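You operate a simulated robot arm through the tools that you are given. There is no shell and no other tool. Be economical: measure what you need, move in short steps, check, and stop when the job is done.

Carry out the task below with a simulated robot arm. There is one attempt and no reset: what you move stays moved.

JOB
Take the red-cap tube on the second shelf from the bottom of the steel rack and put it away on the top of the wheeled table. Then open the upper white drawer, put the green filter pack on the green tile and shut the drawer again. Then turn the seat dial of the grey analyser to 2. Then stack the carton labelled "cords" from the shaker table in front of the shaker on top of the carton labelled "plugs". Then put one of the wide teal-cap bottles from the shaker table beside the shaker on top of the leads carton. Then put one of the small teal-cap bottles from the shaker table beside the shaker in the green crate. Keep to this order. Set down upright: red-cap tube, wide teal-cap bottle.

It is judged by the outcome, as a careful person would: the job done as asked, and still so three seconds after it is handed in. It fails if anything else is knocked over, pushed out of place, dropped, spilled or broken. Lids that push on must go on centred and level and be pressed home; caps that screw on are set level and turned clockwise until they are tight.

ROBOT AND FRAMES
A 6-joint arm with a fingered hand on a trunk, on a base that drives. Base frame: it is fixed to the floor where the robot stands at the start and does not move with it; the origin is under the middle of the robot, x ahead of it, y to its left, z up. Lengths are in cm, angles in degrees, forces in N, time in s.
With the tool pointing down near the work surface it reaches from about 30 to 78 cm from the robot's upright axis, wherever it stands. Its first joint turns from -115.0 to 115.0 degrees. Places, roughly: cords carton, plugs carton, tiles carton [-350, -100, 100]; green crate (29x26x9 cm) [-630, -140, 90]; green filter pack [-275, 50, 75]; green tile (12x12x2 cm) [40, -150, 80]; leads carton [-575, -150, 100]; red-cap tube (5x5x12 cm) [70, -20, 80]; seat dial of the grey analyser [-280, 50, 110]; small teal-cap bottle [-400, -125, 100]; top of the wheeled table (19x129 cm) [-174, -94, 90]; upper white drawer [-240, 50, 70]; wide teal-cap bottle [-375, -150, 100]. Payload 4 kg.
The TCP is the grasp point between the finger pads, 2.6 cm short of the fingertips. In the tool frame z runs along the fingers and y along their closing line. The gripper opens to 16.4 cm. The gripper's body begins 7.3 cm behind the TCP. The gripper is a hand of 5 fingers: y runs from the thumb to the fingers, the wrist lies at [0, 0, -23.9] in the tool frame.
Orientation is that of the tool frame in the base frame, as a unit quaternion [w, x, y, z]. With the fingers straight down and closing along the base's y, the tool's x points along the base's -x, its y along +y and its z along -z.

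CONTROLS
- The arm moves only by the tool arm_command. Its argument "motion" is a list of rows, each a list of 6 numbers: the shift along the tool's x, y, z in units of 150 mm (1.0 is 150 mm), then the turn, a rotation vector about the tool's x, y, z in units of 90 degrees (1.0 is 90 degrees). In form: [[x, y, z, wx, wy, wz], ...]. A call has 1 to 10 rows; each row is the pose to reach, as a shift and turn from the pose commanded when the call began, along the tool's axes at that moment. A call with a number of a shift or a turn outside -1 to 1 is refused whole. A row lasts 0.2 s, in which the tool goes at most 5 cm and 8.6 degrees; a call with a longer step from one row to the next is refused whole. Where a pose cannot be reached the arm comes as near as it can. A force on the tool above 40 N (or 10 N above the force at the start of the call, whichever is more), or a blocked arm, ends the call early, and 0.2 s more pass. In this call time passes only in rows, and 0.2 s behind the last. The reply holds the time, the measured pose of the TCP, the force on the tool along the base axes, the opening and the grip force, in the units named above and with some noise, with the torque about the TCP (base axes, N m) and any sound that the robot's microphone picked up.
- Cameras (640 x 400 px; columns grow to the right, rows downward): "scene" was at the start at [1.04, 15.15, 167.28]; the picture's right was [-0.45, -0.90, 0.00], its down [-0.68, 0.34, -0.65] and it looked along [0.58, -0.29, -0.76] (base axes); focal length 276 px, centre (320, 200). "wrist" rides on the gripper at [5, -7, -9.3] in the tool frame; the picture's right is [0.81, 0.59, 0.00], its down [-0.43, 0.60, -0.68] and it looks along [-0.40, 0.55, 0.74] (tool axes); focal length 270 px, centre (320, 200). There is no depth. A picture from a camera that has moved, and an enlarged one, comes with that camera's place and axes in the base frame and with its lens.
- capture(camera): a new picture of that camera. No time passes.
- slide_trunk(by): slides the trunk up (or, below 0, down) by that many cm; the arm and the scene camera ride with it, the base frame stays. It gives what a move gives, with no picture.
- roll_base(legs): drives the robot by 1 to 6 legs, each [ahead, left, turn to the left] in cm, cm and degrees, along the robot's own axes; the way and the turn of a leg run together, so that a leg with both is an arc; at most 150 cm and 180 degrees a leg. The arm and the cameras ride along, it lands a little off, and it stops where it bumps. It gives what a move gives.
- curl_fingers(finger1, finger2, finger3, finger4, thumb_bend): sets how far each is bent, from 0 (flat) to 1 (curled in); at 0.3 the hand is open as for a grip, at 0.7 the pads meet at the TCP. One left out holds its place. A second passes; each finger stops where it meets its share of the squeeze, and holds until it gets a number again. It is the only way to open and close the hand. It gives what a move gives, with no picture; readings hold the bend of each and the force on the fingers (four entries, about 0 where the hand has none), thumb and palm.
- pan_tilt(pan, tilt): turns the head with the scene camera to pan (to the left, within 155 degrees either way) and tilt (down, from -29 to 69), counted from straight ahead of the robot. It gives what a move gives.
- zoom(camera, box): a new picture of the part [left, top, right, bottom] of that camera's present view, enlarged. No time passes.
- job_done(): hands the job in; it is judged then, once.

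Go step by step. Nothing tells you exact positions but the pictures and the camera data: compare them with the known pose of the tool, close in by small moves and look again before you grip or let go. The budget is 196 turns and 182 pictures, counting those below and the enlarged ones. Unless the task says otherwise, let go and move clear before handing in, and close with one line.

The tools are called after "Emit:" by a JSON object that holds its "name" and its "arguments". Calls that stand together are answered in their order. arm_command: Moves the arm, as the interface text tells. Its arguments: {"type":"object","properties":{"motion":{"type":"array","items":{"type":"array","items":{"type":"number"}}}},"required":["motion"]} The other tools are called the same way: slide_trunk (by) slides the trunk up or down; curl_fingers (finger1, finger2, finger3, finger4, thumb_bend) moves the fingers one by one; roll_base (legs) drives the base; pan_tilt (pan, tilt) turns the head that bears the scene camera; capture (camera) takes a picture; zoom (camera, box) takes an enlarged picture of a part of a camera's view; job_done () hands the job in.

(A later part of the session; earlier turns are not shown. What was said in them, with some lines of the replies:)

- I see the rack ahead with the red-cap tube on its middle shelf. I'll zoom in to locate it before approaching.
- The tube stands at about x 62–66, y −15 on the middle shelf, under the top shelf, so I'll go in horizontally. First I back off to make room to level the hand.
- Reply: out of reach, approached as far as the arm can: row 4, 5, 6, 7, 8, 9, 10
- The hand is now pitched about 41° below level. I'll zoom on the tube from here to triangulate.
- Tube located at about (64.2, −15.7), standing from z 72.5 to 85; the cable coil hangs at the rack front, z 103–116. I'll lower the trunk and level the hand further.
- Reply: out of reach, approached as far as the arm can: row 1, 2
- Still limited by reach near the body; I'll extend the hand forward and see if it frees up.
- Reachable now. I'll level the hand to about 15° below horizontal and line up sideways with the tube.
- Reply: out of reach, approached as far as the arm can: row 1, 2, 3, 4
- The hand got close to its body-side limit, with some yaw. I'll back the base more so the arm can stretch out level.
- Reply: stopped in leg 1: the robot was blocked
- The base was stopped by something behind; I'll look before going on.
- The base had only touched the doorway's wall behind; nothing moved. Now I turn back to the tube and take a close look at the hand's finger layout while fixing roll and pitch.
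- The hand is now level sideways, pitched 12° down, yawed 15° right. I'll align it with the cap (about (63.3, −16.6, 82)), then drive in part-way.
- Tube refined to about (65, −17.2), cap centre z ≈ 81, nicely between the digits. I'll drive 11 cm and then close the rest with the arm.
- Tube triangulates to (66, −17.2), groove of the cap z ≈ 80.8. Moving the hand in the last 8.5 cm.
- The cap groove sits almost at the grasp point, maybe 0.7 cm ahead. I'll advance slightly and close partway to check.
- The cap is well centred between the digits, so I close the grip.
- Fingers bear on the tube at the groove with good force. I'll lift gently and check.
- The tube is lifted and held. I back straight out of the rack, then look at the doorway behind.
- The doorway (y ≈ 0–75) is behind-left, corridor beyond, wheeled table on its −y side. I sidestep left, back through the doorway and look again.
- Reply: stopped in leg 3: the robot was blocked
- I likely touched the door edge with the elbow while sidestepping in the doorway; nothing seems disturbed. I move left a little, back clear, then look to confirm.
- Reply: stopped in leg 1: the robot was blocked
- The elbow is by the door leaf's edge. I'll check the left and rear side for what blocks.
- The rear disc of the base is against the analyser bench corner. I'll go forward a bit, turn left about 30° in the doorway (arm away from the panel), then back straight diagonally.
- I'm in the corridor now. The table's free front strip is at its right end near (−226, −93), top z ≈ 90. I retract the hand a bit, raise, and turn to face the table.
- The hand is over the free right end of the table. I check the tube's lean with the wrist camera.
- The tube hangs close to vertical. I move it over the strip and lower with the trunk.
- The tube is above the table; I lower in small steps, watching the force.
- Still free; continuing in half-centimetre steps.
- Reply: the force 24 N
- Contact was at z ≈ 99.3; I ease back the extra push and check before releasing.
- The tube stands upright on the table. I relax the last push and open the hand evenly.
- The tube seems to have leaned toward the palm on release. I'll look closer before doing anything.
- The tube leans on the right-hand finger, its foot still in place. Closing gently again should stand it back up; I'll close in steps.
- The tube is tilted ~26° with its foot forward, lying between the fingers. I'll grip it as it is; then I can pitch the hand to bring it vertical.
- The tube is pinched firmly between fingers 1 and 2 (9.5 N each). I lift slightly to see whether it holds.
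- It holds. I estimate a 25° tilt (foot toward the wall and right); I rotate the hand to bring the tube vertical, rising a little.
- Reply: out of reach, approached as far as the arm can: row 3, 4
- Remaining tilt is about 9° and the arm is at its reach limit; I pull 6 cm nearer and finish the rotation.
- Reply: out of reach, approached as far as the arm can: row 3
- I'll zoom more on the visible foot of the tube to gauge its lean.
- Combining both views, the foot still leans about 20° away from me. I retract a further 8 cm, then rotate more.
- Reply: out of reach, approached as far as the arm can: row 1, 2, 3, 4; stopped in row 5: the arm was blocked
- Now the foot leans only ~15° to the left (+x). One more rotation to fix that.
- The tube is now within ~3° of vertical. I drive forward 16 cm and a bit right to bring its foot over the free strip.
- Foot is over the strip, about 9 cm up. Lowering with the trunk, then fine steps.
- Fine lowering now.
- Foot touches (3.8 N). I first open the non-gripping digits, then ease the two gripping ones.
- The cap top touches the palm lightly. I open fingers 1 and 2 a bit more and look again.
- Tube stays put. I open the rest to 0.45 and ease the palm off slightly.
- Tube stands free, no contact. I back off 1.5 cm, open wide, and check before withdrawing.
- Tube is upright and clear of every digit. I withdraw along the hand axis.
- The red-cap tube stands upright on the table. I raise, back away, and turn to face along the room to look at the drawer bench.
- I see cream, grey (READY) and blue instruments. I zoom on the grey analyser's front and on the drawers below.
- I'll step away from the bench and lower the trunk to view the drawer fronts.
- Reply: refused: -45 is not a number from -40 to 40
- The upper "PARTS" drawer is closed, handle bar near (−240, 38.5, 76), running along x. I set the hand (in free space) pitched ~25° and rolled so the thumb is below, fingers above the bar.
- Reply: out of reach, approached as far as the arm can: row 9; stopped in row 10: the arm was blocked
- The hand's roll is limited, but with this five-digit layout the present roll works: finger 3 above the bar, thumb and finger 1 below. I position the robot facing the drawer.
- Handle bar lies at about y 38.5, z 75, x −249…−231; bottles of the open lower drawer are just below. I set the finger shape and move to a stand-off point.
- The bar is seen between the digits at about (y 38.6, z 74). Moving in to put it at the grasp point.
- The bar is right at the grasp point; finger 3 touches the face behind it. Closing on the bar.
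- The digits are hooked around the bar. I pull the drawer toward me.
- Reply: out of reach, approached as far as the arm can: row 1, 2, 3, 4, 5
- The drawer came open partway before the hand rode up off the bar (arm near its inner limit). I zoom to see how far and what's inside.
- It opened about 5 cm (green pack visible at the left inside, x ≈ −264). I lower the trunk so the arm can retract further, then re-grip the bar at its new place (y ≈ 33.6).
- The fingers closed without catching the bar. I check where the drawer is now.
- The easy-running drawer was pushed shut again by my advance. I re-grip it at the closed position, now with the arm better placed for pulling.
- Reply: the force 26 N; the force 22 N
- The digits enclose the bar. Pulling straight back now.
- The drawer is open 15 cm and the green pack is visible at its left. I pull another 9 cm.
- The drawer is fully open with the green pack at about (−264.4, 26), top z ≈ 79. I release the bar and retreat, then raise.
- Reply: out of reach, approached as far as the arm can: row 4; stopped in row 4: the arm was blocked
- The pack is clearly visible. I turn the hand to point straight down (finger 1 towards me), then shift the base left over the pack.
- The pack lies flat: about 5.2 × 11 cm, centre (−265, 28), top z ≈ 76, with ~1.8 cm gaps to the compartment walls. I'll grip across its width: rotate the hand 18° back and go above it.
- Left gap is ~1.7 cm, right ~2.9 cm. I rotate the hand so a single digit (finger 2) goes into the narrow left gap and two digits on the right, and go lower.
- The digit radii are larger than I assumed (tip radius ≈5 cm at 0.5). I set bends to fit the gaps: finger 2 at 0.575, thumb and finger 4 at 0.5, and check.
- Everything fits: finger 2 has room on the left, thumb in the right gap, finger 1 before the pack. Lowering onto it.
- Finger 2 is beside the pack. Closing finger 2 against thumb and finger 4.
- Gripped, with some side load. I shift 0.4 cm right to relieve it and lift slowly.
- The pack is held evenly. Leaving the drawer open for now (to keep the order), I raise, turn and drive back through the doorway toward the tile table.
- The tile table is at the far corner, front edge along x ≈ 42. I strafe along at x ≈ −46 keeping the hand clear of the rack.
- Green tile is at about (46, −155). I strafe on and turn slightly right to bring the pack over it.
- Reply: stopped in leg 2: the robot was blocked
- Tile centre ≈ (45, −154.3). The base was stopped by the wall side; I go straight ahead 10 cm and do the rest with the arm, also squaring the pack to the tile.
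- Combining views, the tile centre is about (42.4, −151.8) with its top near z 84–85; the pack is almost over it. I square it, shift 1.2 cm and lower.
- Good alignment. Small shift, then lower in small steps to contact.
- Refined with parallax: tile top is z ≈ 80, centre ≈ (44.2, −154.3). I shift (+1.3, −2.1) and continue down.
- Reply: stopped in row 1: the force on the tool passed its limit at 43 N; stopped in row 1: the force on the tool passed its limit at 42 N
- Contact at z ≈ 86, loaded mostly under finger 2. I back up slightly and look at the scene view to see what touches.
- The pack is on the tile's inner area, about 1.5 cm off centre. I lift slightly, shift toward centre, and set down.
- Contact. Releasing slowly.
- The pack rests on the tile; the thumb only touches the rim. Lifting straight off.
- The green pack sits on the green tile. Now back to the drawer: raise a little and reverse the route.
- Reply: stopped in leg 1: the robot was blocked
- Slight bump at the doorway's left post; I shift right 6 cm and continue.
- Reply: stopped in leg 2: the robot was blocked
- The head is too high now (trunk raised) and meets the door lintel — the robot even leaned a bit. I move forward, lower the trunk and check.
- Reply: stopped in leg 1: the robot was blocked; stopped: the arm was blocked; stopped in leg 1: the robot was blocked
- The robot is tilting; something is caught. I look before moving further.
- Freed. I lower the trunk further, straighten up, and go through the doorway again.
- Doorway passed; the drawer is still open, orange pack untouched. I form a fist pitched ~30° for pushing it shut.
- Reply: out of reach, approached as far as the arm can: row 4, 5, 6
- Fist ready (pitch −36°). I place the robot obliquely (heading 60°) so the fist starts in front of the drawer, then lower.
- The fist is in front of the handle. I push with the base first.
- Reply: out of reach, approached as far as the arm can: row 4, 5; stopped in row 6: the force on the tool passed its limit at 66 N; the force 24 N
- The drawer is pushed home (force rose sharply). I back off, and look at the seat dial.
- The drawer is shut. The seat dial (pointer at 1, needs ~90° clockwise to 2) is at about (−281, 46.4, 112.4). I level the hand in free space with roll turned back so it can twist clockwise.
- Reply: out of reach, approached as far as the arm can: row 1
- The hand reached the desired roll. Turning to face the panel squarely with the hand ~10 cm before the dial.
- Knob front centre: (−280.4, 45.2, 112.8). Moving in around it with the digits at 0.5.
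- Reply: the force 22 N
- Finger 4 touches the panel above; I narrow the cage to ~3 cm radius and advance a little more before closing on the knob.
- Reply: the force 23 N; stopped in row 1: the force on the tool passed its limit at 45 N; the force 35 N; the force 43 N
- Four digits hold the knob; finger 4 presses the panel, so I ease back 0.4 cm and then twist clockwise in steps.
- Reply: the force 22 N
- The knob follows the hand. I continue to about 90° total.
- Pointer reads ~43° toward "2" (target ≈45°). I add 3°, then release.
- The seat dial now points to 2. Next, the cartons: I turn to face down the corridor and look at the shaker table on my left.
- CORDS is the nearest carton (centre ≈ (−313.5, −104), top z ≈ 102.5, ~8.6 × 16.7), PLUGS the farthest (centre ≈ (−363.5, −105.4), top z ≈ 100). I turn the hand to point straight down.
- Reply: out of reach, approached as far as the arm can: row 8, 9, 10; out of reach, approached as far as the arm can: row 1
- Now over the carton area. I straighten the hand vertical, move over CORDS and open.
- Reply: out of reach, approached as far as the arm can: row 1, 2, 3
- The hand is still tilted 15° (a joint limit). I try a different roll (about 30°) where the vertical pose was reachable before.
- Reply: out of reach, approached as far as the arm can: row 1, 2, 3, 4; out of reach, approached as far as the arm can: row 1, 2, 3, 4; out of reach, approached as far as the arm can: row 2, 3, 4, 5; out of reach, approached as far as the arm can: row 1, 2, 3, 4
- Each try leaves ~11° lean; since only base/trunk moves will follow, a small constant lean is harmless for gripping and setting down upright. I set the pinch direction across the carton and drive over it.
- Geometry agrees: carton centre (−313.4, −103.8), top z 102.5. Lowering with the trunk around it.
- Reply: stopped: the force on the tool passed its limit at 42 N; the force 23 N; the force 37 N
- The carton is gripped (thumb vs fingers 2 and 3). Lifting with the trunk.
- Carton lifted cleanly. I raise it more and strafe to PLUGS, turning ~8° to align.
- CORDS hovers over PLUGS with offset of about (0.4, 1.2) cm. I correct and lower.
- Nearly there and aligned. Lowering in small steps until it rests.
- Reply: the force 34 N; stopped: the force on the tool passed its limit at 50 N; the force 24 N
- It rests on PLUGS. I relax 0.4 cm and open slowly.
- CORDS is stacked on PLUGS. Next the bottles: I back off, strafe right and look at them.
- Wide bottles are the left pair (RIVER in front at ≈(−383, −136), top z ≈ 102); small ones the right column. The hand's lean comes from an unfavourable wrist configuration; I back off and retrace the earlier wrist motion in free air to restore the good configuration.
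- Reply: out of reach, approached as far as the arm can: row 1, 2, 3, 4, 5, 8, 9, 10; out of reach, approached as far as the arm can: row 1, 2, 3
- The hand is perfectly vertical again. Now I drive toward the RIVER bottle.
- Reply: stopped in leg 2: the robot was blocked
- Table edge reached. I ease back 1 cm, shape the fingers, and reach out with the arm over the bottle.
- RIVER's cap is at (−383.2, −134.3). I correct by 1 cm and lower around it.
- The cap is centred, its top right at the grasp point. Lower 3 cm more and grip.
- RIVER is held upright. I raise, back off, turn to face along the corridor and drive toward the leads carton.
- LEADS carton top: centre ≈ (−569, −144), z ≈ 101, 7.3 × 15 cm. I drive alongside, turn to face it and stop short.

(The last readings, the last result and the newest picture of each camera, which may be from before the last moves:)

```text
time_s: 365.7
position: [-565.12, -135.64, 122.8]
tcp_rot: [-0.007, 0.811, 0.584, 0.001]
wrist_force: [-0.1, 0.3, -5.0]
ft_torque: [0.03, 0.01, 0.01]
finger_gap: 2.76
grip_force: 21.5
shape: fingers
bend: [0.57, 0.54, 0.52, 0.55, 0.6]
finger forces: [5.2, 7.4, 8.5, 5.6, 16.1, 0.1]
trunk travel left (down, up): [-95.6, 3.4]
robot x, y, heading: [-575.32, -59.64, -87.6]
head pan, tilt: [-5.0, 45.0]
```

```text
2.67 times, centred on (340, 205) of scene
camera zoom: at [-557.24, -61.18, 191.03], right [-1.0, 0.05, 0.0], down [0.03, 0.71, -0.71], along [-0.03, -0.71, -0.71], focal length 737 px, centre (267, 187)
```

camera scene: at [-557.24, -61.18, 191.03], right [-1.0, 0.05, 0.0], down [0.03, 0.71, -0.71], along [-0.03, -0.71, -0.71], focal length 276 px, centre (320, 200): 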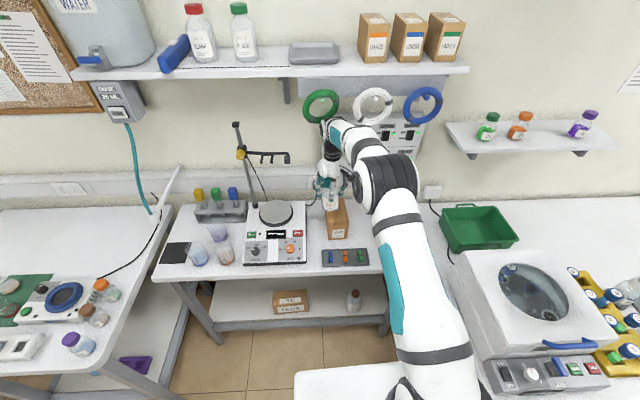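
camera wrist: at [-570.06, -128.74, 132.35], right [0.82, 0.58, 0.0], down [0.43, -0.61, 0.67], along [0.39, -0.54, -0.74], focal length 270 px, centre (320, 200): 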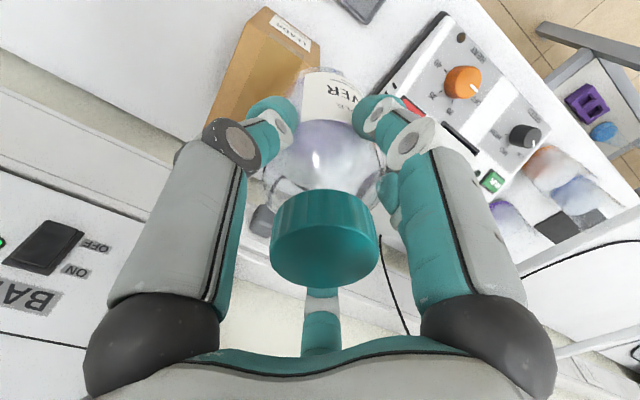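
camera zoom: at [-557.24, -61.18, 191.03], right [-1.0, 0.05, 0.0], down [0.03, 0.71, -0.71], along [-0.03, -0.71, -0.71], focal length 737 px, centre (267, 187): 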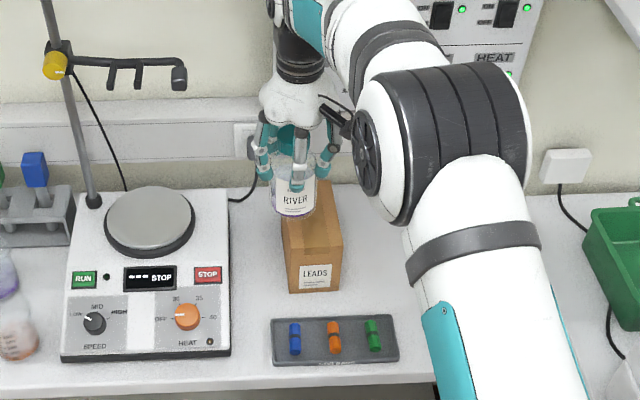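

Relative to the carton, the bottle must move about (−4, −5.3). I do that with the base and lower part-way.

Emit:
{"name": "roll_base", "arguments": {"legs": [[5.1, -4.2, 0]]}}

Emit:
{"name": "slide_trunk", "arguments": {"by": -7}}

Emit:
{"name": "zoom", "arguments": {"camera": "scene", "box": [280, 110, 400, 260]}}

Emit:
{"name": "capture", "arguments": {"camera": "wrist"}}

```text
time_s: 366.7
position: [-569.18, -140.92, 122.74]
tcp_rot: [-0.006, 0.813, 0.582, 0.001]
wrist_force: [-0.8, 0.0, -4.8]
ft_torque: [0.02, 0.02, 0.0]
finger_gap: 2.76
grip_force: 21.1
shape: fingers
bend: [0.57, 0.54, 0.52, 0.55, 0.6]
finger forces: [5.3, 7.6, 8.6, 5.8, 16.2, 0.0]
trunk travel left (down, up): [-95.6, 3.4]
robot x, y, heading: [-578.97, -64.83, -87.6]
head pan, tilt: [-5.0, 45.0]
```

```text
time_s: 367.7
position: [-569.03, -140.92, 115.85]
tcp_rot: [-0.007, 0.813, 0.582, 0.001]
wrist_force: [0.4, -0.4, -2.7]
ft_torque: [0.03, 0.07, 0.0]
finger_gap: 2.74
grip_force: 20.9
shape: fingers
bend: [0.57, 0.54, 0.52, 0.55, 0.6]
finger forces: [5.2, 7.5, 8.5, 5.7, 16.1, 0.0]
trunk travel left (down, up): [-88.6, 10.4]
robot x, y, heading: [-579.0, -65.08, -87.8]
head pan, tilt: [-5.0, 45.0]
```

```text
2.67 times, centred on (340, 185) of scene
camera zoom: at [-561.21, -66.36, 184.03], right [-1.0, 0.05, 0.0], down [0.03, 0.71, -0.71], along [-0.03, -0.71, -0.71], focal length 737 px, centre (267, 240)
```

zoom: 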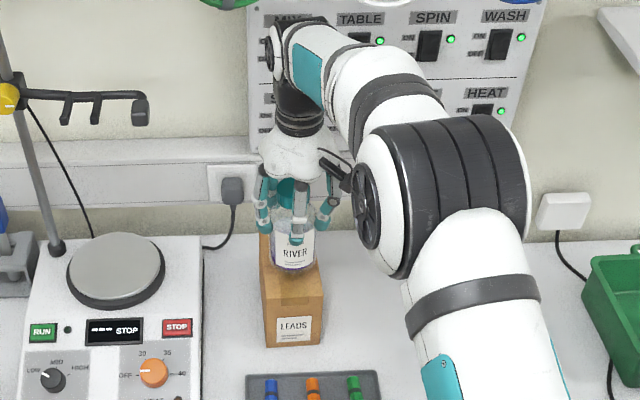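

```text
19 pictures are left
camera wrist: at [-574.1, -133.92, 125.36], right [0.82, 0.58, 0.0], down [0.43, -0.61, 0.67], along [0.39, -0.54, -0.74], focal length 270 px, centre (320, 200)
```

wrist: 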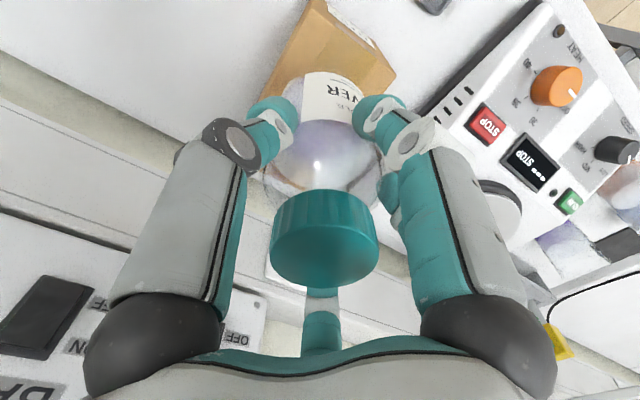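

Well centred over the carton. Lowering to contact.

Emit:
{"name": "slide_trunk", "arguments": {"by": -3}}

Emit:
{"name": "slide_trunk", "arguments": {"by": -0.6}}

Emit:
{"name": "slide_trunk", "arguments": {"by": -0.6}}

```text
time_s: 368.5
position: [-569.13, -140.77, 113.0]
tcp_rot: [-0.007, 0.813, 0.582, 0.0]
wrist_force: [-0.9, 1.4, 2.7]
ft_torque: [-0.01, -0.04, 0.0]
finger_gap: 2.73
grip_force: 22.3
shape: fingers
bend: [0.57, 0.54, 0.52, 0.55, 0.6]
finger forces: [5.7, 7.8, 8.3, 5.9, 16.7, 0.0]
trunk travel left (down, up): [-85.6, 13.4]
robot x, y, heading: [-579.2, -65.02, -87.8]
head pan, tilt: [-5.0, 45.0]
```

```text
time_s: 369.0
position: [-569.26, -140.74, 112.64]
tcp_rot: [-0.003, 0.812, 0.583, -0.001]
wrist_force: [-2.9, -0.1, 26.0]
ft_torque: [-0.13, -0.21, -0.01]
finger_gap: 2.74
grip_force: 24.9
shape: fingers
bend: [0.57, 0.54, 0.52, 0.55, 0.6]
finger forces: [6.7, 8.9, 9.0, 7.2, 18.3, 0.1]
trunk travel left (down, up): [-85.0, 14.0]
robot x, y, heading: [-579.24, -65.03, -87.8]
head pan, tilt: [-5.0, 45.0]
```

```text
time_s: 369.4
position: [-569.1, -141.04, 112.74]
tcp_rot: [-0.001, 0.812, 0.583, -0.003]
wrist_force: [-3.0, 6.8, 18.2]
ft_torque: [0.24, -0.03, 0.02]
finger_gap: 2.72
grip_force: 25.1
shape: fingers
bend: [0.57, 0.53, 0.52, 0.55, 0.59]
finger forces: [7.7, 9.2, 7.6, 6.2, 20.0, 0.0]
trunk travel left (down, up): [-84.7, 14.3]
robot x, y, heading: [-579.2, -65.02, -87.9]
head pan, tilt: [-5.0, 45.0]
stopped: the force on the tool passed its limit at 43 N (the readings are from after the stop); the commanded pose is now the measured one
```

Resting. I relax and release.

Emit:
{"name": "slide_trunk", "arguments": {"by": 0.4}}

Emit:
{"name": "curl_fingers", "arguments": {"finger1": 0.46, "finger2": 0.46, "finger3": 0.46, "finger4": 0.46, "thumb_bend": 0.46}}

Emit:
{"name": "capture", "arguments": {"camera": "wrist"}}

```text
time_s: 370.0
position: [-569.07, -140.89, 112.77]
tcp_rot: [-0.002, 0.813, 0.583, -0.003]
wrist_force: [-1.2, 1.8, 7.8]
ft_torque: [0.04, 0.0, 0.02]
finger_gap: 2.74
grip_force: 23.9
shape: fingers
bend: [0.57, 0.53, 0.52, 0.55, 0.59]
finger forces: [6.3, 8.7, 8.6, 6.7, 18.4, 0.1]
trunk travel left (down, up): [-85.1, 13.9]
robot x, y, heading: [-579.01, -64.89, -88.0]
head pan, tilt: [-5.0, 45.0]
```

```text
time_s: 371.0
position: [-569.0, -141.09, 112.73]
tcp_rot: [-0.002, 0.812, 0.583, -0.003]
wrist_force: [-0.4, -0.2, 0.6]
ft_torque: [-0.02, -0.02, -0.04]
finger_gap: 5.2
grip_force: 0.0
shape: fingers
bend: [0.46, 0.46, 0.46, 0.46, 0.46]
finger forces: [0.1, 0.0, 0.0, 0.0, 0.0, 0.1]
trunk travel left (down, up): [-85.1, 13.9]
robot x, y, heading: [-579.16, -64.96, -87.2]
head pan, tilt: [-5.0, 45.0]
```

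```text
18 pictures are left
camera wrist: at [-574.12, -134.06, 122.23], right [0.82, 0.58, 0.0], down [0.43, -0.6, 0.67], along [0.39, -0.55, -0.74], focal length 270 px, centre (320, 200)
```

wrist: 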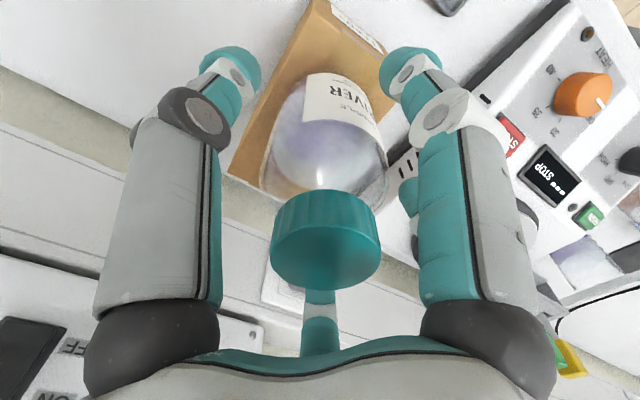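

The bottle stands free on the LEADS carton. I rise clear, back off, and check.

Emit:
{"name": "slide_trunk", "arguments": {"by": 13}}

Emit:
{"name": "roll_base", "arguments": {"legs": [[-38, 0, 0]]}}

Emit:
{"name": "zoom", "arguments": {"camera": "scene", "box": [260, 60, 460, 210]}}

```text
time_s: 372.6
position: [-569.12, -141.06, 125.73]
tcp_rot: [-0.002, 0.812, 0.584, -0.002]
wrist_force: [-0.4, -0.4, 0.1]
ft_torque: [0.0, 0.03, -0.01]
finger_gap: 5.23
grip_force: 0.1
shape: fingers
bend: [0.46, 0.46, 0.46, 0.46, 0.46]
finger forces: [0.0, 0.0, 0.0, 0.1, 0.0, 0.1]
trunk travel left (down, up): [-98.1, 0.9]
robot x, y, heading: [-579.42, -64.65, -87.4]
head pan, tilt: [-5.0, 45.0]
```

```text
time_s: 374.9
position: [-570.14, -103.86, 125.72]
tcp_rot: [-0.003, 0.811, 0.586, -0.002]
wrist_force: [0.1, 0.2, -0.3]
ft_torque: [-0.02, 0.01, -0.01]
finger_gap: 5.19
grip_force: 0.0
shape: fingers
bend: [0.46, 0.46, 0.46, 0.46, 0.46]
finger forces: [0.0, 0.1, 0.1, 0.0, 0.0, 0.1]
trunk travel left (down, up): [-98.1, 0.9]
robot x, y, heading: [-580.85, -28.16, -87.1]
head pan, tilt: [-5.0, 45.0]
```

```text
2.67 times, centred on (360, 135) of scene
camera zoom: at [-562.84, -28.98, 193.5], right [-1.0, 0.04, 0.0], down [0.03, 0.71, -0.71], along [-0.03, -0.71, -0.71], focal length 737 px, centre (213, 373)
```

zoom: 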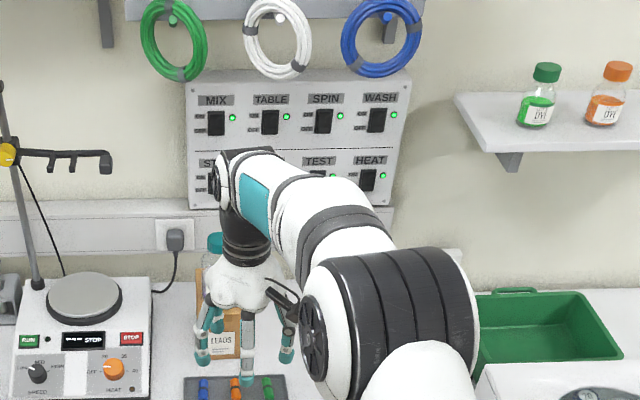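

RIVER is in place on LEADS. Now I return to the shaker table for the front small bottle (POND, ≈(−396, −109)).

Emit:
{"name": "roll_base", "arguments": {"legs": [[-6, 0, -2.9], [0, 90, 0], [0, 86, 0]]}}

Emit:
{"name": "capture", "arguments": {"camera": "wrist"}}

```text
time_s: 384.4
position: [-398.04, -98.41, 125.8]
tcp_rot: [-0.003, 0.827, 0.562, -0.002]
wrist_force: [-0.4, 0.5, 0.1]
ft_torque: [0.02, 0.03, 0.01]
finger_gap: 5.15
grip_force: 0.0
shape: fingers
bend: [0.46, 0.46, 0.46, 0.46, 0.46]
finger forces: [0.0, 0.0, 0.1, 0.0, 0.0, 0.0]
trunk travel left (down, up): [-98.1, 0.9]
robot x, y, heading: [-404.3, -22.17, -90.6]
head pan, tilt: [-5.0, 45.0]
```

```text
16 pictures are left
camera wrist: at [-402.76, -91.21, 135.23], right [0.84, 0.54, 0.0], down [0.4, -0.62, 0.67], along [0.36, -0.57, -0.74], focal length 270 px, centre (320, 200)
```

wrist: 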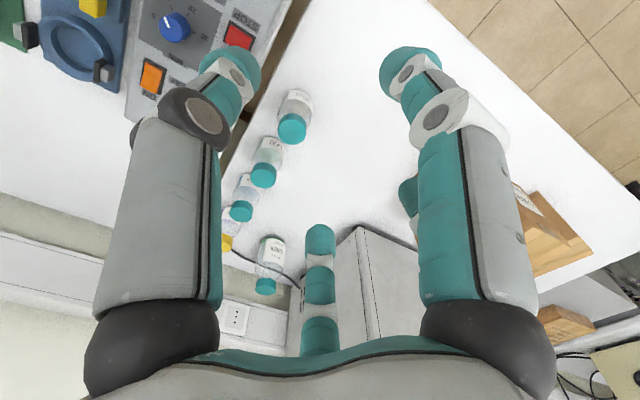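

POND's cap is at ≈(−396.3, −109.2), top z ≈ 100. Moving over it and lowering part-way.

Emit:
{"name": "roll_base", "arguments": {"legs": [[10.9, 1.6, 0]]}}

Emit:
{"name": "slide_trunk", "arguments": {"by": -25}}

Emit:
{"name": "capture", "arguments": {"camera": "wrist"}}

```text
time_s: 385.6
position: [-396.67, -109.32, 125.73]
tcp_rot: [-0.003, 0.828, 0.561, -0.003]
wrist_force: [-0.3, 0.5, 0.1]
ft_torque: [-0.03, -0.03, 0.05]
finger_gap: 5.2
grip_force: 0.0
shape: fingers
bend: [0.46, 0.46, 0.46, 0.46, 0.46]
finger forces: [0.0, 0.0, 0.0, 0.0, 0.0, 0.0]
trunk travel left (down, up): [-98.1, 0.9]
robot x, y, heading: [-403.27, -32.73, -90.7]
head pan, tilt: [-5.0, 45.0]
```

```text
time_s: 388.2
position: [-396.77, -109.26, 100.83]
tcp_rot: [-0.002, 0.827, 0.562, -0.002]
wrist_force: [-0.8, 0.8, 0.7]
ft_torque: [-0.05, 0.02, 0.01]
finger_gap: 5.2
grip_force: 0.1
shape: fingers
bend: [0.46, 0.46, 0.46, 0.46, 0.46]
finger forces: [0.1, 0.1, 0.0, 0.1, 0.1, 0.0]
trunk travel left (down, up): [-73.1, 25.9]
robot x, y, heading: [-402.81, -32.43, -90.6]
head pan, tilt: [-5.0, 45.0]
```

```text
15 pictures are left
camera wrist: at [-401.48, -102.01, 110.24], right [0.85, 0.53, 0.0], down [0.4, -0.62, 0.67], along [0.36, -0.57, -0.74], focal length 270 px, centre (320, 200)
```

wrist: 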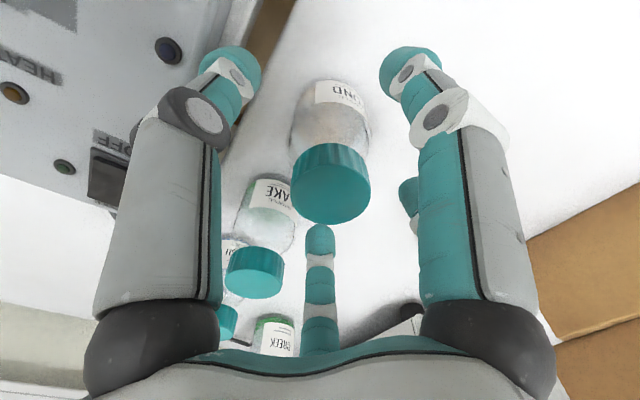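

Centred, cap top at the grasp point. Lower 3 cm, grip, and lift.

Emit:
{"name": "slide_trunk", "arguments": {"by": -3.1}}

Emit:
{"name": "curl_fingers", "arguments": {"finger1": 0.72, "finger2": 0.72, "finger3": 0.72, "finger4": 0.72, "thumb_bend": 0.72}}

Emit:
{"name": "slide_trunk", "arguments": {"by": 5}}

Emit:
{"name": "capture", "arguments": {"camera": "wrist"}}

```text
time_s: 388.9
position: [-396.83, -109.26, 97.66]
tcp_rot: [-0.003, 0.827, 0.562, -0.002]
wrist_force: [-0.5, 0.2, -0.4]
ft_torque: [-0.03, 0.0, 0.0]
finger_gap: 5.19
grip_force: 0.1
shape: fingers
bend: [0.46, 0.46, 0.46, 0.46, 0.46]
finger forces: [0.0, 0.0, 0.0, 0.0, 0.0, 0.0]
trunk travel left (down, up): [-70.0, 29.0]
robot x, y, heading: [-403.16, -32.84, -90.5]
head pan, tilt: [-5.0, 45.0]
```

```text
time_s: 389.9
position: [-396.83, -109.24, 97.69]
tcp_rot: [-0.003, 0.828, 0.561, -0.002]
wrist_force: [-0.7, 0.3, 1.7]
ft_torque: [-0.03, 0.01, -0.01]
finger_gap: 2.04
grip_force: 21.7
shape: fingers
bend: [0.59, 0.56, 0.56, 0.59, 0.63]
finger forces: [5.8, 8.2, 8.7, 6.0, 14.8, 0.0]
trunk travel left (down, up): [-70.0, 29.0]
robot x, y, heading: [-403.08, -32.69, -90.5]
head pan, tilt: [-5.0, 45.0]
```

```text
time_s: 390.9
position: [-396.76, -109.26, 102.65]
tcp_rot: [-0.003, 0.828, 0.561, -0.003]
wrist_force: [-0.4, 0.2, -2.2]
ft_torque: [0.0, 0.02, 0.03]
finger_gap: 2.03
grip_force: 21.0
shape: fingers
bend: [0.59, 0.56, 0.56, 0.59, 0.63]
finger forces: [5.5, 8.1, 8.7, 5.9, 14.5, 0.0]
trunk travel left (down, up): [-75.0, 24.0]
robot x, y, heading: [-402.7, -32.76, -90.9]
head pan, tilt: [-5.0, 45.0]
```

```text
14 pictures are left
camera wrist: at [-401.46, -102.04, 112.09], right [0.85, 0.53, 0.0], down [0.4, -0.62, 0.67], along [0.36, -0.57, -0.74], focal length 270 px, centre (320, 200)
```

wrist: 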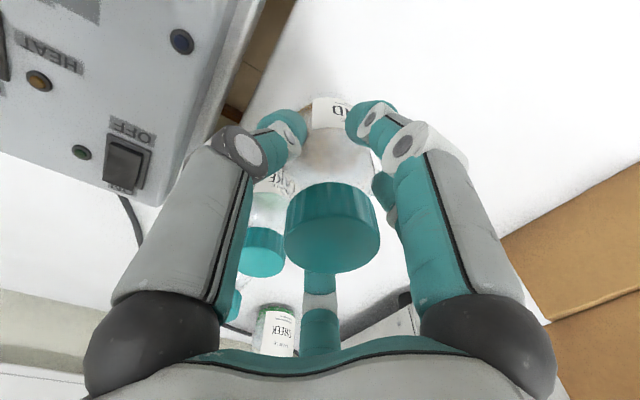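

POND is held. I raise fully and travel to the crate, stopping beside the LEADS table and turning toward the crate.

Emit:
{"name": "slide_trunk", "arguments": {"by": 23.5}}

Emit:
{"name": "roll_base", "arguments": {"legs": [[-8, 0, 0.7], [0, -84, 0], [0, -84, 0], [0, 0, -48.5]]}}

Emit:
{"name": "pan_tilt", "arguments": {"pan": 5, "tilt": 42}}

Emit:
{"name": "capture", "arguments": {"camera": "scene"}}

```text
time_s: 393.3
position: [-396.89, -109.23, 126.13]
tcp_rot: [-0.003, 0.828, 0.561, -0.002]
wrist_force: [0.0, -0.7, -1.8]
ft_torque: [0.0, 0.01, -0.03]
finger_gap: 2.04
grip_force: 21.2
shape: fingers
bend: [0.59, 0.56, 0.56, 0.59, 0.63]
finger forces: [5.5, 8.2, 8.6, 5.9, 14.4, 0.0]
trunk travel left (down, up): [-98.5, 0.5]
robot x, y, heading: [-402.57, -32.94, -90.7]
head pan, tilt: [-5.0, 45.0]
```

```text
time_s: 404.7
position: [-623.14, -80.85, 126.12]
tcp_rot: [-0.004, 0.983, 0.183, -0.001]
wrist_force: [-0.1, 0.0, -1.3]
ft_torque: [0.01, -0.02, -0.02]
finger_gap: 2.0
grip_force: 20.4
shape: fingers
bend: [0.59, 0.56, 0.56, 0.59, 0.63]
finger forces: [5.3, 7.9, 8.5, 5.8, 14.2, 0.1]
trunk travel left (down, up): [-98.5, 0.5]
robot x, y, heading: [-571.11, -24.22, -137.8]
head pan, tilt: [-5.0, 45.0]
```

```text
time_s: 405.5
position: [-623.21, -80.8, 126.07]
tcp_rot: [-0.004, 0.983, 0.182, -0.001]
wrist_force: [-1.0, 0.4, -1.8]
ft_torque: [0.01, 0.03, -0.02]
finger_gap: 2.02
grip_force: 20.9
shape: fingers
bend: [0.59, 0.56, 0.56, 0.59, 0.63]
finger forces: [5.3, 7.7, 8.5, 5.8, 14.2, 0.0]
trunk travel left (down, up): [-98.5, 0.5]
robot x, y, heading: [-571.05, -24.45, -138.0]
head pan, tilt: [5.0, 42.0]
```

```text
13 pictures are left
camera scene: at [-560.03, -40.23, 194.32], right [-0.73, 0.68, 0.0], down [0.46, 0.49, -0.74], along [-0.51, -0.54, -0.67], focal length 276 px, centre (320, 200)
```

scene: 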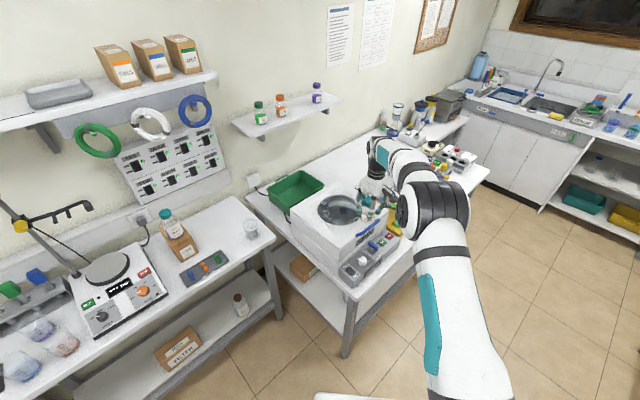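

RIVER stands on LEADS; crate centre ≈ (−630, −135). I drive diagonally so the bottle goes over the crate.

Emit:
{"name": "roll_base", "arguments": {"legs": [[38.2, 38.2, 0]]}}

Emit:
{"name": "capture", "arguments": {"camera": "wrist"}}

```text
time_s: 408.6
position: [-625.88, -134.79, 126.12]
tcp_rot: [-0.004, 0.983, 0.184, -0.001]
wrist_force: [0.7, -0.6, -1.8]
ft_torque: [0.02, 0.01, 0.0]
finger_gap: 1.98
grip_force: 20.6
shape: fingers
bend: [0.59, 0.56, 0.56, 0.59, 0.63]
finger forces: [5.3, 7.9, 8.5, 5.7, 14.2, 0.0]
trunk travel left (down, up): [-98.5, 0.5]
robot x, y, heading: [-574.15, -78.52, -137.8]
head pan, tilt: [5.0, 42.0]
```

```text
12 pictures are left
camera wrist: at [-623.72, -126.58, 135.59], right [0.97, -0.26, 0.0], down [-0.19, -0.72, 0.67], along [-0.18, -0.65, -0.74], focal length 270 px, centre (320, 200)
```

wrist: 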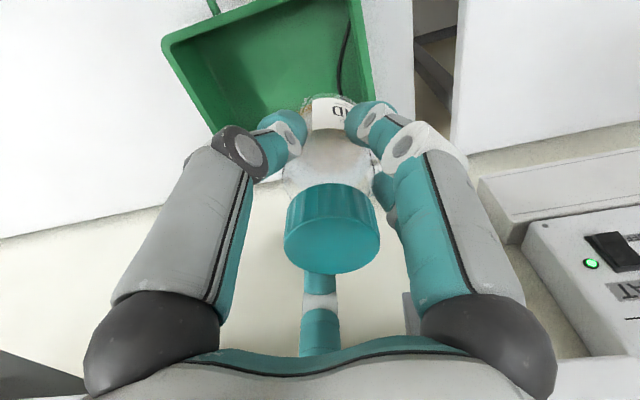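

The crate spans x ≈ −644…−621, back edge y ≈ −143; I shift (−6, +4) to be over its middle, then lower.

Emit:
{"name": "roll_base", "arguments": {"legs": [[1.8, -7, 0]]}}

Emit:
{"name": "slide_trunk", "arguments": {"by": -15}}

Emit:
{"name": "capture", "arguments": {"camera": "wrist"}}

Emit:
{"name": "zoom", "arguments": {"camera": "scene", "box": [260, 100, 420, 230]}}

```text
time_s: 409.6
position: [-631.9, -130.77, 126.14]
tcp_rot: [-0.003, 0.983, 0.183, 0.0]
wrist_force: [-1.1, -0.2, -2.0]
ft_torque: [-0.02, -0.01, -0.02]
finger_gap: 2.0
grip_force: 21.2
shape: fingers
bend: [0.59, 0.55, 0.56, 0.59, 0.63]
finger forces: [5.3, 7.8, 8.6, 5.8, 14.3, 0.0]
trunk travel left (down, up): [-98.5, 0.5]
robot x, y, heading: [-580.01, -73.99, -137.9]
head pan, tilt: [5.0, 42.0]
```

```text
time_s: 411.4
position: [-631.76, -130.8, 111.15]
tcp_rot: [-0.003, 0.983, 0.183, -0.001]
wrist_force: [0.7, 0.2, -2.0]
ft_torque: [0.03, 0.0, -0.02]
finger_gap: 1.98
grip_force: 21.0
shape: fingers
bend: [0.59, 0.55, 0.56, 0.59, 0.63]
finger forces: [5.4, 7.9, 8.5, 5.7, 14.3, 0.1]
trunk travel left (down, up): [-83.5, 15.5]
robot x, y, heading: [-579.84, -74.26, -137.8]
head pan, tilt: [5.0, 42.0]
```

```text
11 pictures are left
camera wrist: at [-629.73, -122.6, 120.62], right [0.97, -0.26, 0.0], down [-0.19, -0.72, 0.67], along [-0.18, -0.65, -0.74], focal length 270 px, centre (320, 200)
```

wrist: 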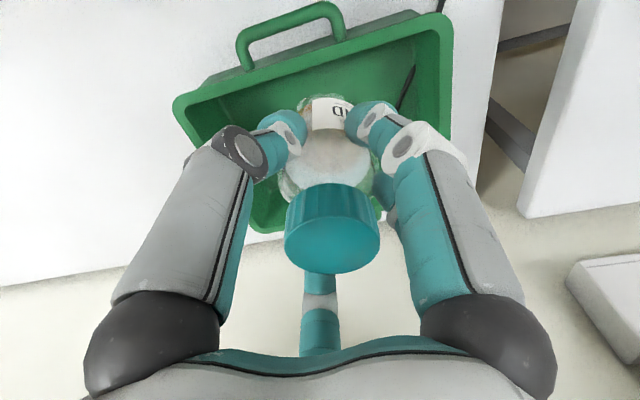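

```text
3.08 times, centred on (340, 165) of scene
camera zoom: at [-568.6, -90.13, 179.33], right [-0.73, 0.68, 0.0], down [0.46, 0.49, -0.74], along [-0.51, -0.54, -0.67], focal length 850 px, centre (258, 308)
```

zoom: 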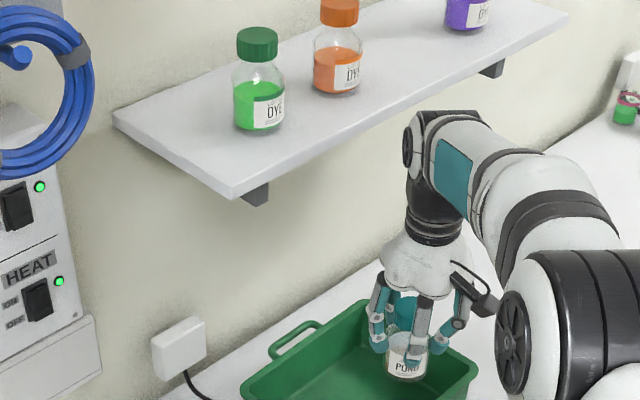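

The bottle is still close to the crate's front rim (rim y ≈ −128.5…−145.7). I shift 6 cm deeper.

Emit:
{"name": "roll_base", "arguments": {"legs": [[4.9, 3.9, 0]]}}

Emit:
{"name": "capture", "arguments": {"camera": "wrist"}}

```text
time_s: 412.3
position: [-632.92, -137.07, 110.98]
tcp_rot: [-0.005, 0.983, 0.182, 0.0]
wrist_force: [-0.2, -0.7, -3.0]
ft_torque: [0.08, 0.01, -0.01]
finger_gap: 2.0
grip_force: 20.9
shape: fingers
bend: [0.59, 0.55, 0.56, 0.59, 0.63]
finger forces: [5.4, 7.8, 8.6, 5.8, 14.2, 0.0]
trunk travel left (down, up): [-83.5, 15.5]
robot x, y, heading: [-580.86, -80.46, -138.0]
head pan, tilt: [5.0, 42.0]
```

```text
9 pictures are left
camera wrist: at [-630.76, -128.9, 120.52], right [0.97, -0.26, 0.0], down [-0.19, -0.72, 0.67], along [-0.18, -0.65, -0.74], focal length 270 px, centre (320, 200)
```

wrist: 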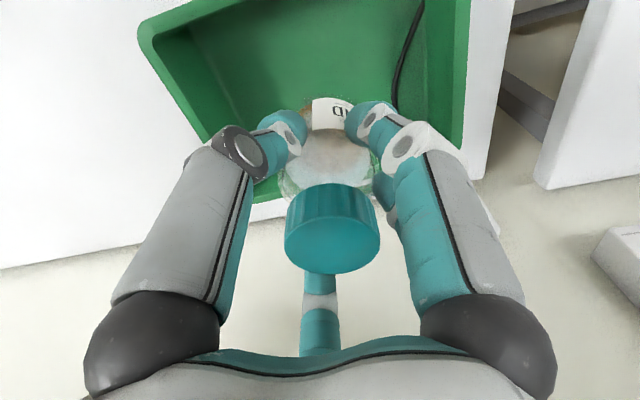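

Now well inside the crate. Lowering to its floor.

Emit:
{"name": "slide_trunk", "arguments": {"by": -10.5}}

Emit:
{"name": "slide_trunk", "arguments": {"by": -0.8}}

Emit:
{"name": "slide_trunk", "arguments": {"by": -0.8}}

```text
time_s: 413.7
position: [-632.84, -136.98, 100.66]
tcp_rot: [-0.003, 0.983, 0.183, -0.001]
wrist_force: [0.0, -0.6, -2.7]
ft_torque: [0.04, 0.0, -0.01]
finger_gap: 2.01
grip_force: 20.9
shape: fingers
bend: [0.59, 0.55, 0.56, 0.59, 0.63]
finger forces: [5.4, 7.9, 8.7, 5.8, 14.2, 0.1]
trunk travel left (down, up): [-73.0, 26.0]
robot x, y, heading: [-581.04, -80.26, -137.9]
head pan, tilt: [5.0, 42.0]
```

```text
time_s: 414.3
position: [-632.88, -136.91, 99.97]
tcp_rot: [-0.003, 0.983, 0.183, -0.001]
wrist_force: [-0.3, 0.1, -2.4]
ft_torque: [-0.01, -0.01, 0.03]
finger_gap: 2.0
grip_force: 21.6
shape: fingers
bend: [0.59, 0.55, 0.56, 0.59, 0.63]
finger forces: [5.3, 7.9, 8.7, 5.8, 14.2, 0.0]
trunk travel left (down, up): [-72.2, 26.8]
robot x, y, heading: [-581.08, -80.2, -137.9]
head pan, tilt: [5.0, 42.0]
```

```text
time_s: 414.8
position: [-632.79, -136.93, 99.08]
tcp_rot: [-0.003, 0.983, 0.183, -0.001]
wrist_force: [-0.3, 0.7, -2.2]
ft_torque: [0.02, 0.01, 0.02]
finger_gap: 2.0
grip_force: 20.8
shape: fingers
bend: [0.59, 0.55, 0.56, 0.59, 0.63]
finger forces: [5.3, 7.9, 8.6, 5.8, 14.2, 0.1]
trunk travel left (down, up): [-71.4, 27.6]
robot x, y, heading: [-580.83, -80.43, -138.1]
head pan, tilt: [5.0, 42.0]
```

Emit:
{"name": "slide_trunk", "arguments": {"by": -0.6}}

Emit:
{"name": "slide_trunk", "arguments": {"by": -0.5}}

Emit:
{"name": "slide_trunk", "arguments": {"by": -0.5}}

```text
time_s: 415.4
position: [-632.87, -136.98, 98.47]
tcp_rot: [-0.003, 0.983, 0.183, -0.001]
wrist_force: [0.2, 0.4, -2.2]
ft_torque: [0.01, -0.03, 0.02]
finger_gap: 2.02
grip_force: 20.8
shape: fingers
bend: [0.59, 0.55, 0.56, 0.59, 0.63]
finger forces: [5.4, 7.9, 8.6, 5.8, 14.2, 0.0]
trunk travel left (down, up): [-70.8, 28.2]
robot x, y, heading: [-580.92, -80.23, -138.0]
head pan, tilt: [5.0, 42.0]
```

```text
time_s: 415.9
position: [-632.85, -136.93, 97.97]
tcp_rot: [-0.004, 0.983, 0.184, -0.001]
wrist_force: [-0.5, 0.3, -1.6]
ft_torque: [0.01, 0.01, 0.01]
finger_gap: 1.98
grip_force: 20.8
shape: fingers
bend: [0.59, 0.55, 0.56, 0.59, 0.63]
finger forces: [5.4, 7.8, 8.6, 5.7, 14.1, 0.0]
trunk travel left (down, up): [-70.3, 28.7]
robot x, y, heading: [-580.5, -80.37, -138.1]
head pan, tilt: [5.0, 42.0]
```

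```text
time_s: 416.5
position: [-632.89, -136.87, 97.42]
tcp_rot: [-0.003, 0.983, 0.183, 0.0]
wrist_force: [0.3, 0.4, -1.7]
ft_torque: [0.01, 0.04, 0.01]
finger_gap: 1.98
grip_force: 20.6
shape: fingers
bend: [0.59, 0.55, 0.56, 0.59, 0.63]
finger forces: [5.5, 7.9, 8.6, 5.8, 14.2, 0.0]
trunk travel left (down, up): [-69.8, 29.2]
robot x, y, heading: [-581.06, -80.58, -137.8]
head pan, tilt: [5.0, 42.0]
```

Still free (this table is a bit lower). Continuing down.

Emit:
{"name": "slide_trunk", "arguments": {"by": -0.8}}

Emit:
{"name": "slide_trunk", "arguments": {"by": -0.8}}

Emit:
{"name": "slide_trunk", "arguments": {"by": -0.8}}

Emit:
{"name": "capture", "arguments": {"camera": "wrist"}}

```text
time_s: 417.0
position: [-632.82, -136.88, 96.6]
tcp_rot: [-0.003, 0.983, 0.183, 0.0]
wrist_force: [-0.6, 0.4, -2.4]
ft_torque: [0.01, 0.02, 0.03]
finger_gap: 1.99
grip_force: 20.8
shape: fingers
bend: [0.59, 0.55, 0.56, 0.59, 0.63]
finger forces: [5.4, 7.9, 8.6, 5.7, 14.3, 0.0]
trunk travel left (down, up): [-69.0, 30.0]
robot x, y, heading: [-580.81, -80.77, -137.8]
head pan, tilt: [5.0, 42.0]
```

```text
time_s: 417.6
position: [-632.78, -136.99, 95.92]
tcp_rot: [-0.003, 0.983, 0.184, 0.0]
wrist_force: [0.0, 0.1, -2.3]
ft_torque: [0.01, 0.0, -0.03]
finger_gap: 2.01
grip_force: 21.4
shape: fingers
bend: [0.59, 0.55, 0.56, 0.59, 0.63]
finger forces: [5.5, 7.9, 8.6, 5.8, 14.2, 0.0]
trunk travel left (down, up): [-68.2, 30.8]
robot x, y, heading: [-581.14, -80.38, -137.9]
head pan, tilt: [5.0, 42.0]
```

```text
time_s: 418.2
position: [-632.77, -136.94, 95.07]
tcp_rot: [-0.003, 0.983, 0.183, -0.001]
wrist_force: [0.5, -0.2, -1.5]
ft_torque: [0.01, 0.03, -0.02]
finger_gap: 2.01
grip_force: 20.9
shape: fingers
bend: [0.59, 0.55, 0.56, 0.59, 0.63]
finger forces: [5.3, 8.0, 8.7, 5.8, 14.1, 0.1]
trunk travel left (down, up): [-67.4, 31.6]
robot x, y, heading: [-580.6, -80.42, -138.1]
head pan, tilt: [5.0, 42.0]
```

```text
8 pictures are left
camera wrist: at [-630.72, -128.74, 104.5], right [0.97, -0.26, 0.0], down [-0.19, -0.72, 0.67], along [-0.18, -0.65, -0.74], focal length 270 px, centre (320, 200)
```

wrist: 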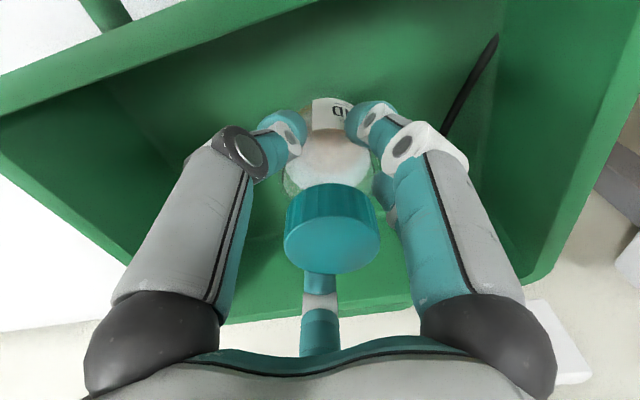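

Emit:
{"name": "slide_trunk", "arguments": {"by": -0.8}}

Emit:
{"name": "slide_trunk", "arguments": {"by": -0.8}}

Emit:
{"name": "slide_trunk", "arguments": {"by": -0.8}}

```text
time_s: 418.8
position: [-632.88, -136.96, 94.2]
tcp_rot: [-0.003, 0.983, 0.183, -0.001]
wrist_force: [0.6, -0.1, -1.9]
ft_torque: [-0.05, -0.01, 0.02]
finger_gap: 1.99
grip_force: 21.7
shape: fingers
bend: [0.59, 0.55, 0.56, 0.59, 0.63]
finger forces: [5.4, 7.9, 8.6, 5.8, 14.2, 0.1]
trunk travel left (down, up): [-66.6, 32.4]
robot x, y, heading: [-581.04, -80.42, -137.8]
head pan, tilt: [5.0, 42.0]
```

```text
time_s: 419.3
position: [-632.8, -136.87, 93.38]
tcp_rot: [-0.003, 0.983, 0.183, 0.0]
wrist_force: [0.1, 0.2, -2.4]
ft_torque: [0.01, 0.05, 0.02]
finger_gap: 2.0
grip_force: 21.2
shape: fingers
bend: [0.59, 0.55, 0.56, 0.59, 0.63]
finger forces: [5.4, 7.9, 8.6, 5.8, 14.2, 0.0]
trunk travel left (down, up): [-65.8, 33.2]
robot x, y, heading: [-580.75, -80.25, -137.9]
head pan, tilt: [5.0, 42.0]
```

```text
time_s: 419.9
position: [-632.81, -136.86, 93.0]
tcp_rot: [-0.002, 0.983, 0.183, -0.002]
wrist_force: [-1.6, 1.4, 14.8]
ft_torque: [-0.21, -0.09, 0.0]
finger_gap: 1.99
grip_force: 23.8
shape: fingers
bend: [0.59, 0.56, 0.56, 0.59, 0.63]
finger forces: [6.3, 8.4, 9.3, 7.1, 15.4, 0.1]
trunk travel left (down, up): [-65.0, 34.0]
robot x, y, heading: [-580.83, -80.44, -138.1]
head pan, tilt: [5.0, 42.0]
```

Contact with the crate floor. I relax slightly, release and rise.

Emit:
{"name": "slide_trunk", "arguments": {"by": 0.3}}

Emit:
{"name": "curl_fingers", "arguments": {"finger1": 0.46, "finger2": 0.46, "finger3": 0.46, "finger4": 0.46, "thumb_bend": 0.46}}

Emit:
{"name": "capture", "arguments": {"camera": "wrist"}}

```text
time_s: 420.4
position: [-632.88, -136.96, 93.03]
tcp_rot: [-0.003, 0.983, 0.183, -0.001]
wrist_force: [-0.8, -0.2, 9.1]
ft_torque: [-0.26, 0.02, -0.02]
finger_gap: 1.97
grip_force: 22.8
shape: fingers
bend: [0.59, 0.55, 0.56, 0.59, 0.63]
finger forces: [5.5, 8.3, 9.3, 7.1, 14.5, 0.0]
trunk travel left (down, up): [-65.3, 33.7]
robot x, y, heading: [-581.03, -80.59, -138.1]
head pan, tilt: [5.0, 42.0]
```

```text
time_s: 421.4
position: [-632.85, -136.97, 92.95]
tcp_rot: [-0.004, 0.983, 0.183, -0.001]
wrist_force: [0.2, -0.1, -0.3]
ft_torque: [-0.02, -0.02, 0.02]
finger_gap: 5.19
grip_force: 0.0
shape: fingers
bend: [0.46, 0.46, 0.46, 0.46, 0.46]
finger forces: [0.1, 0.0, 0.0, 0.0, 0.1, 0.0]
trunk travel left (down, up): [-65.3, 33.7]
robot x, y, heading: [-580.89, -80.53, -137.8]
head pan, tilt: [5.0, 42.0]
```

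```text
7 pictures are left
camera wrist: at [-630.72, -128.74, 102.4], right [0.97, -0.26, 0.0], down [-0.19, -0.72, 0.67], along [-0.18, -0.65, -0.74], focal length 270 px, centre (320, 200)
```

wrist: 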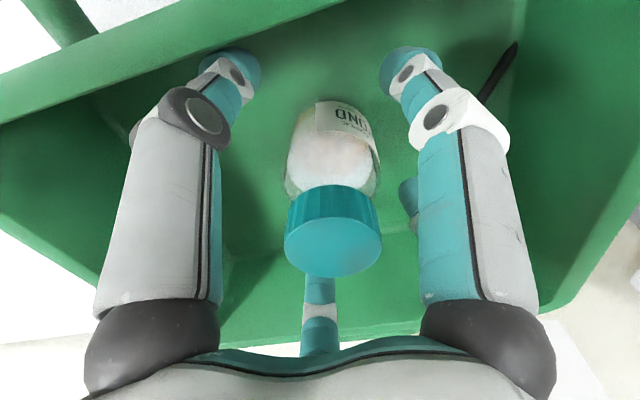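

The bottle stands freely inside the crate. I rise straight up and back away clear.

Emit:
{"name": "slide_trunk", "arguments": {"by": 32}}

Emit:
{"name": "roll_base", "arguments": {"legs": [[-38, -38, 0]]}}

Emit:
{"name": "capture", "arguments": {"camera": "scene"}}

```text
time_s: 424.6
position: [-632.87, -136.58, 124.73]
tcp_rot: [-0.004, 0.983, 0.182, 0.001]
wrist_force: [0.7, 14.5, -8.8]
ft_torque: [-0.43, -0.11, -0.2]
finger_gap: 5.2
grip_force: 8.7
shape: fingers
bend: [0.46, 0.46, 0.48, 0.46, 0.46]
finger forces: [0.0, 0.1, 17.4, 0.0, 0.1, 0.0]
trunk travel left (down, up): [-97.3, 1.7]
robot x, y, heading: [-580.93, -80.85, -137.9]
head pan, tilt: [5.0, 42.0]
```

```text
time_s: 427.7
position: [-630.08, -83.77, 124.94]
tcp_rot: [-0.003, 0.983, 0.185, -0.001]
wrist_force: [0.1, 0.5, 0.6]
ft_torque: [-0.05, -0.02, -0.01]
finger_gap: 5.19
grip_force: 0.1
shape: fingers
bend: [0.46, 0.46, 0.46, 0.46, 0.46]
finger forces: [0.0, 0.1, 0.0, 0.0, 0.0, 0.1]
trunk travel left (down, up): [-97.3, 1.7]
robot x, y, heading: [-578.31, -26.63, -137.6]
head pan, tilt: [5.0, 42.0]
```

```text
6 pictures are left
camera scene: at [-567.02, -42.84, 193.13], right [-0.73, 0.68, 0.0], down [0.45, 0.49, -0.74], along [-0.5, -0.55, -0.67], focal length 276 px, centre (320, 200)
```

scene: 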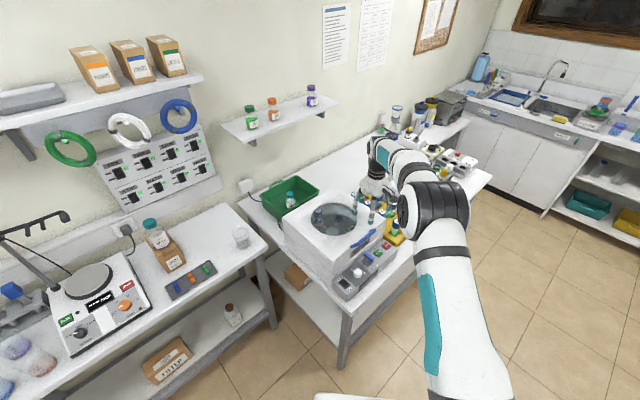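

Everything is in place: RIVER stands upright on the LEADS carton, and POND stands in the green crate. The three dye bottles on the shelf I brushed while rising are still upright. I'm handing the job in.

Emit:
{"name": "job_done", "arguments": {}}

```text
The job is handed in.
```

I finished all six steps in order and handed the job in. On last view, the red-cap tube and the wide teal-cap bottle were standing upright, and I saw nothing else disturbed. The base bumped the doorway and two bench or table edges, and the head caught on the door lintel.
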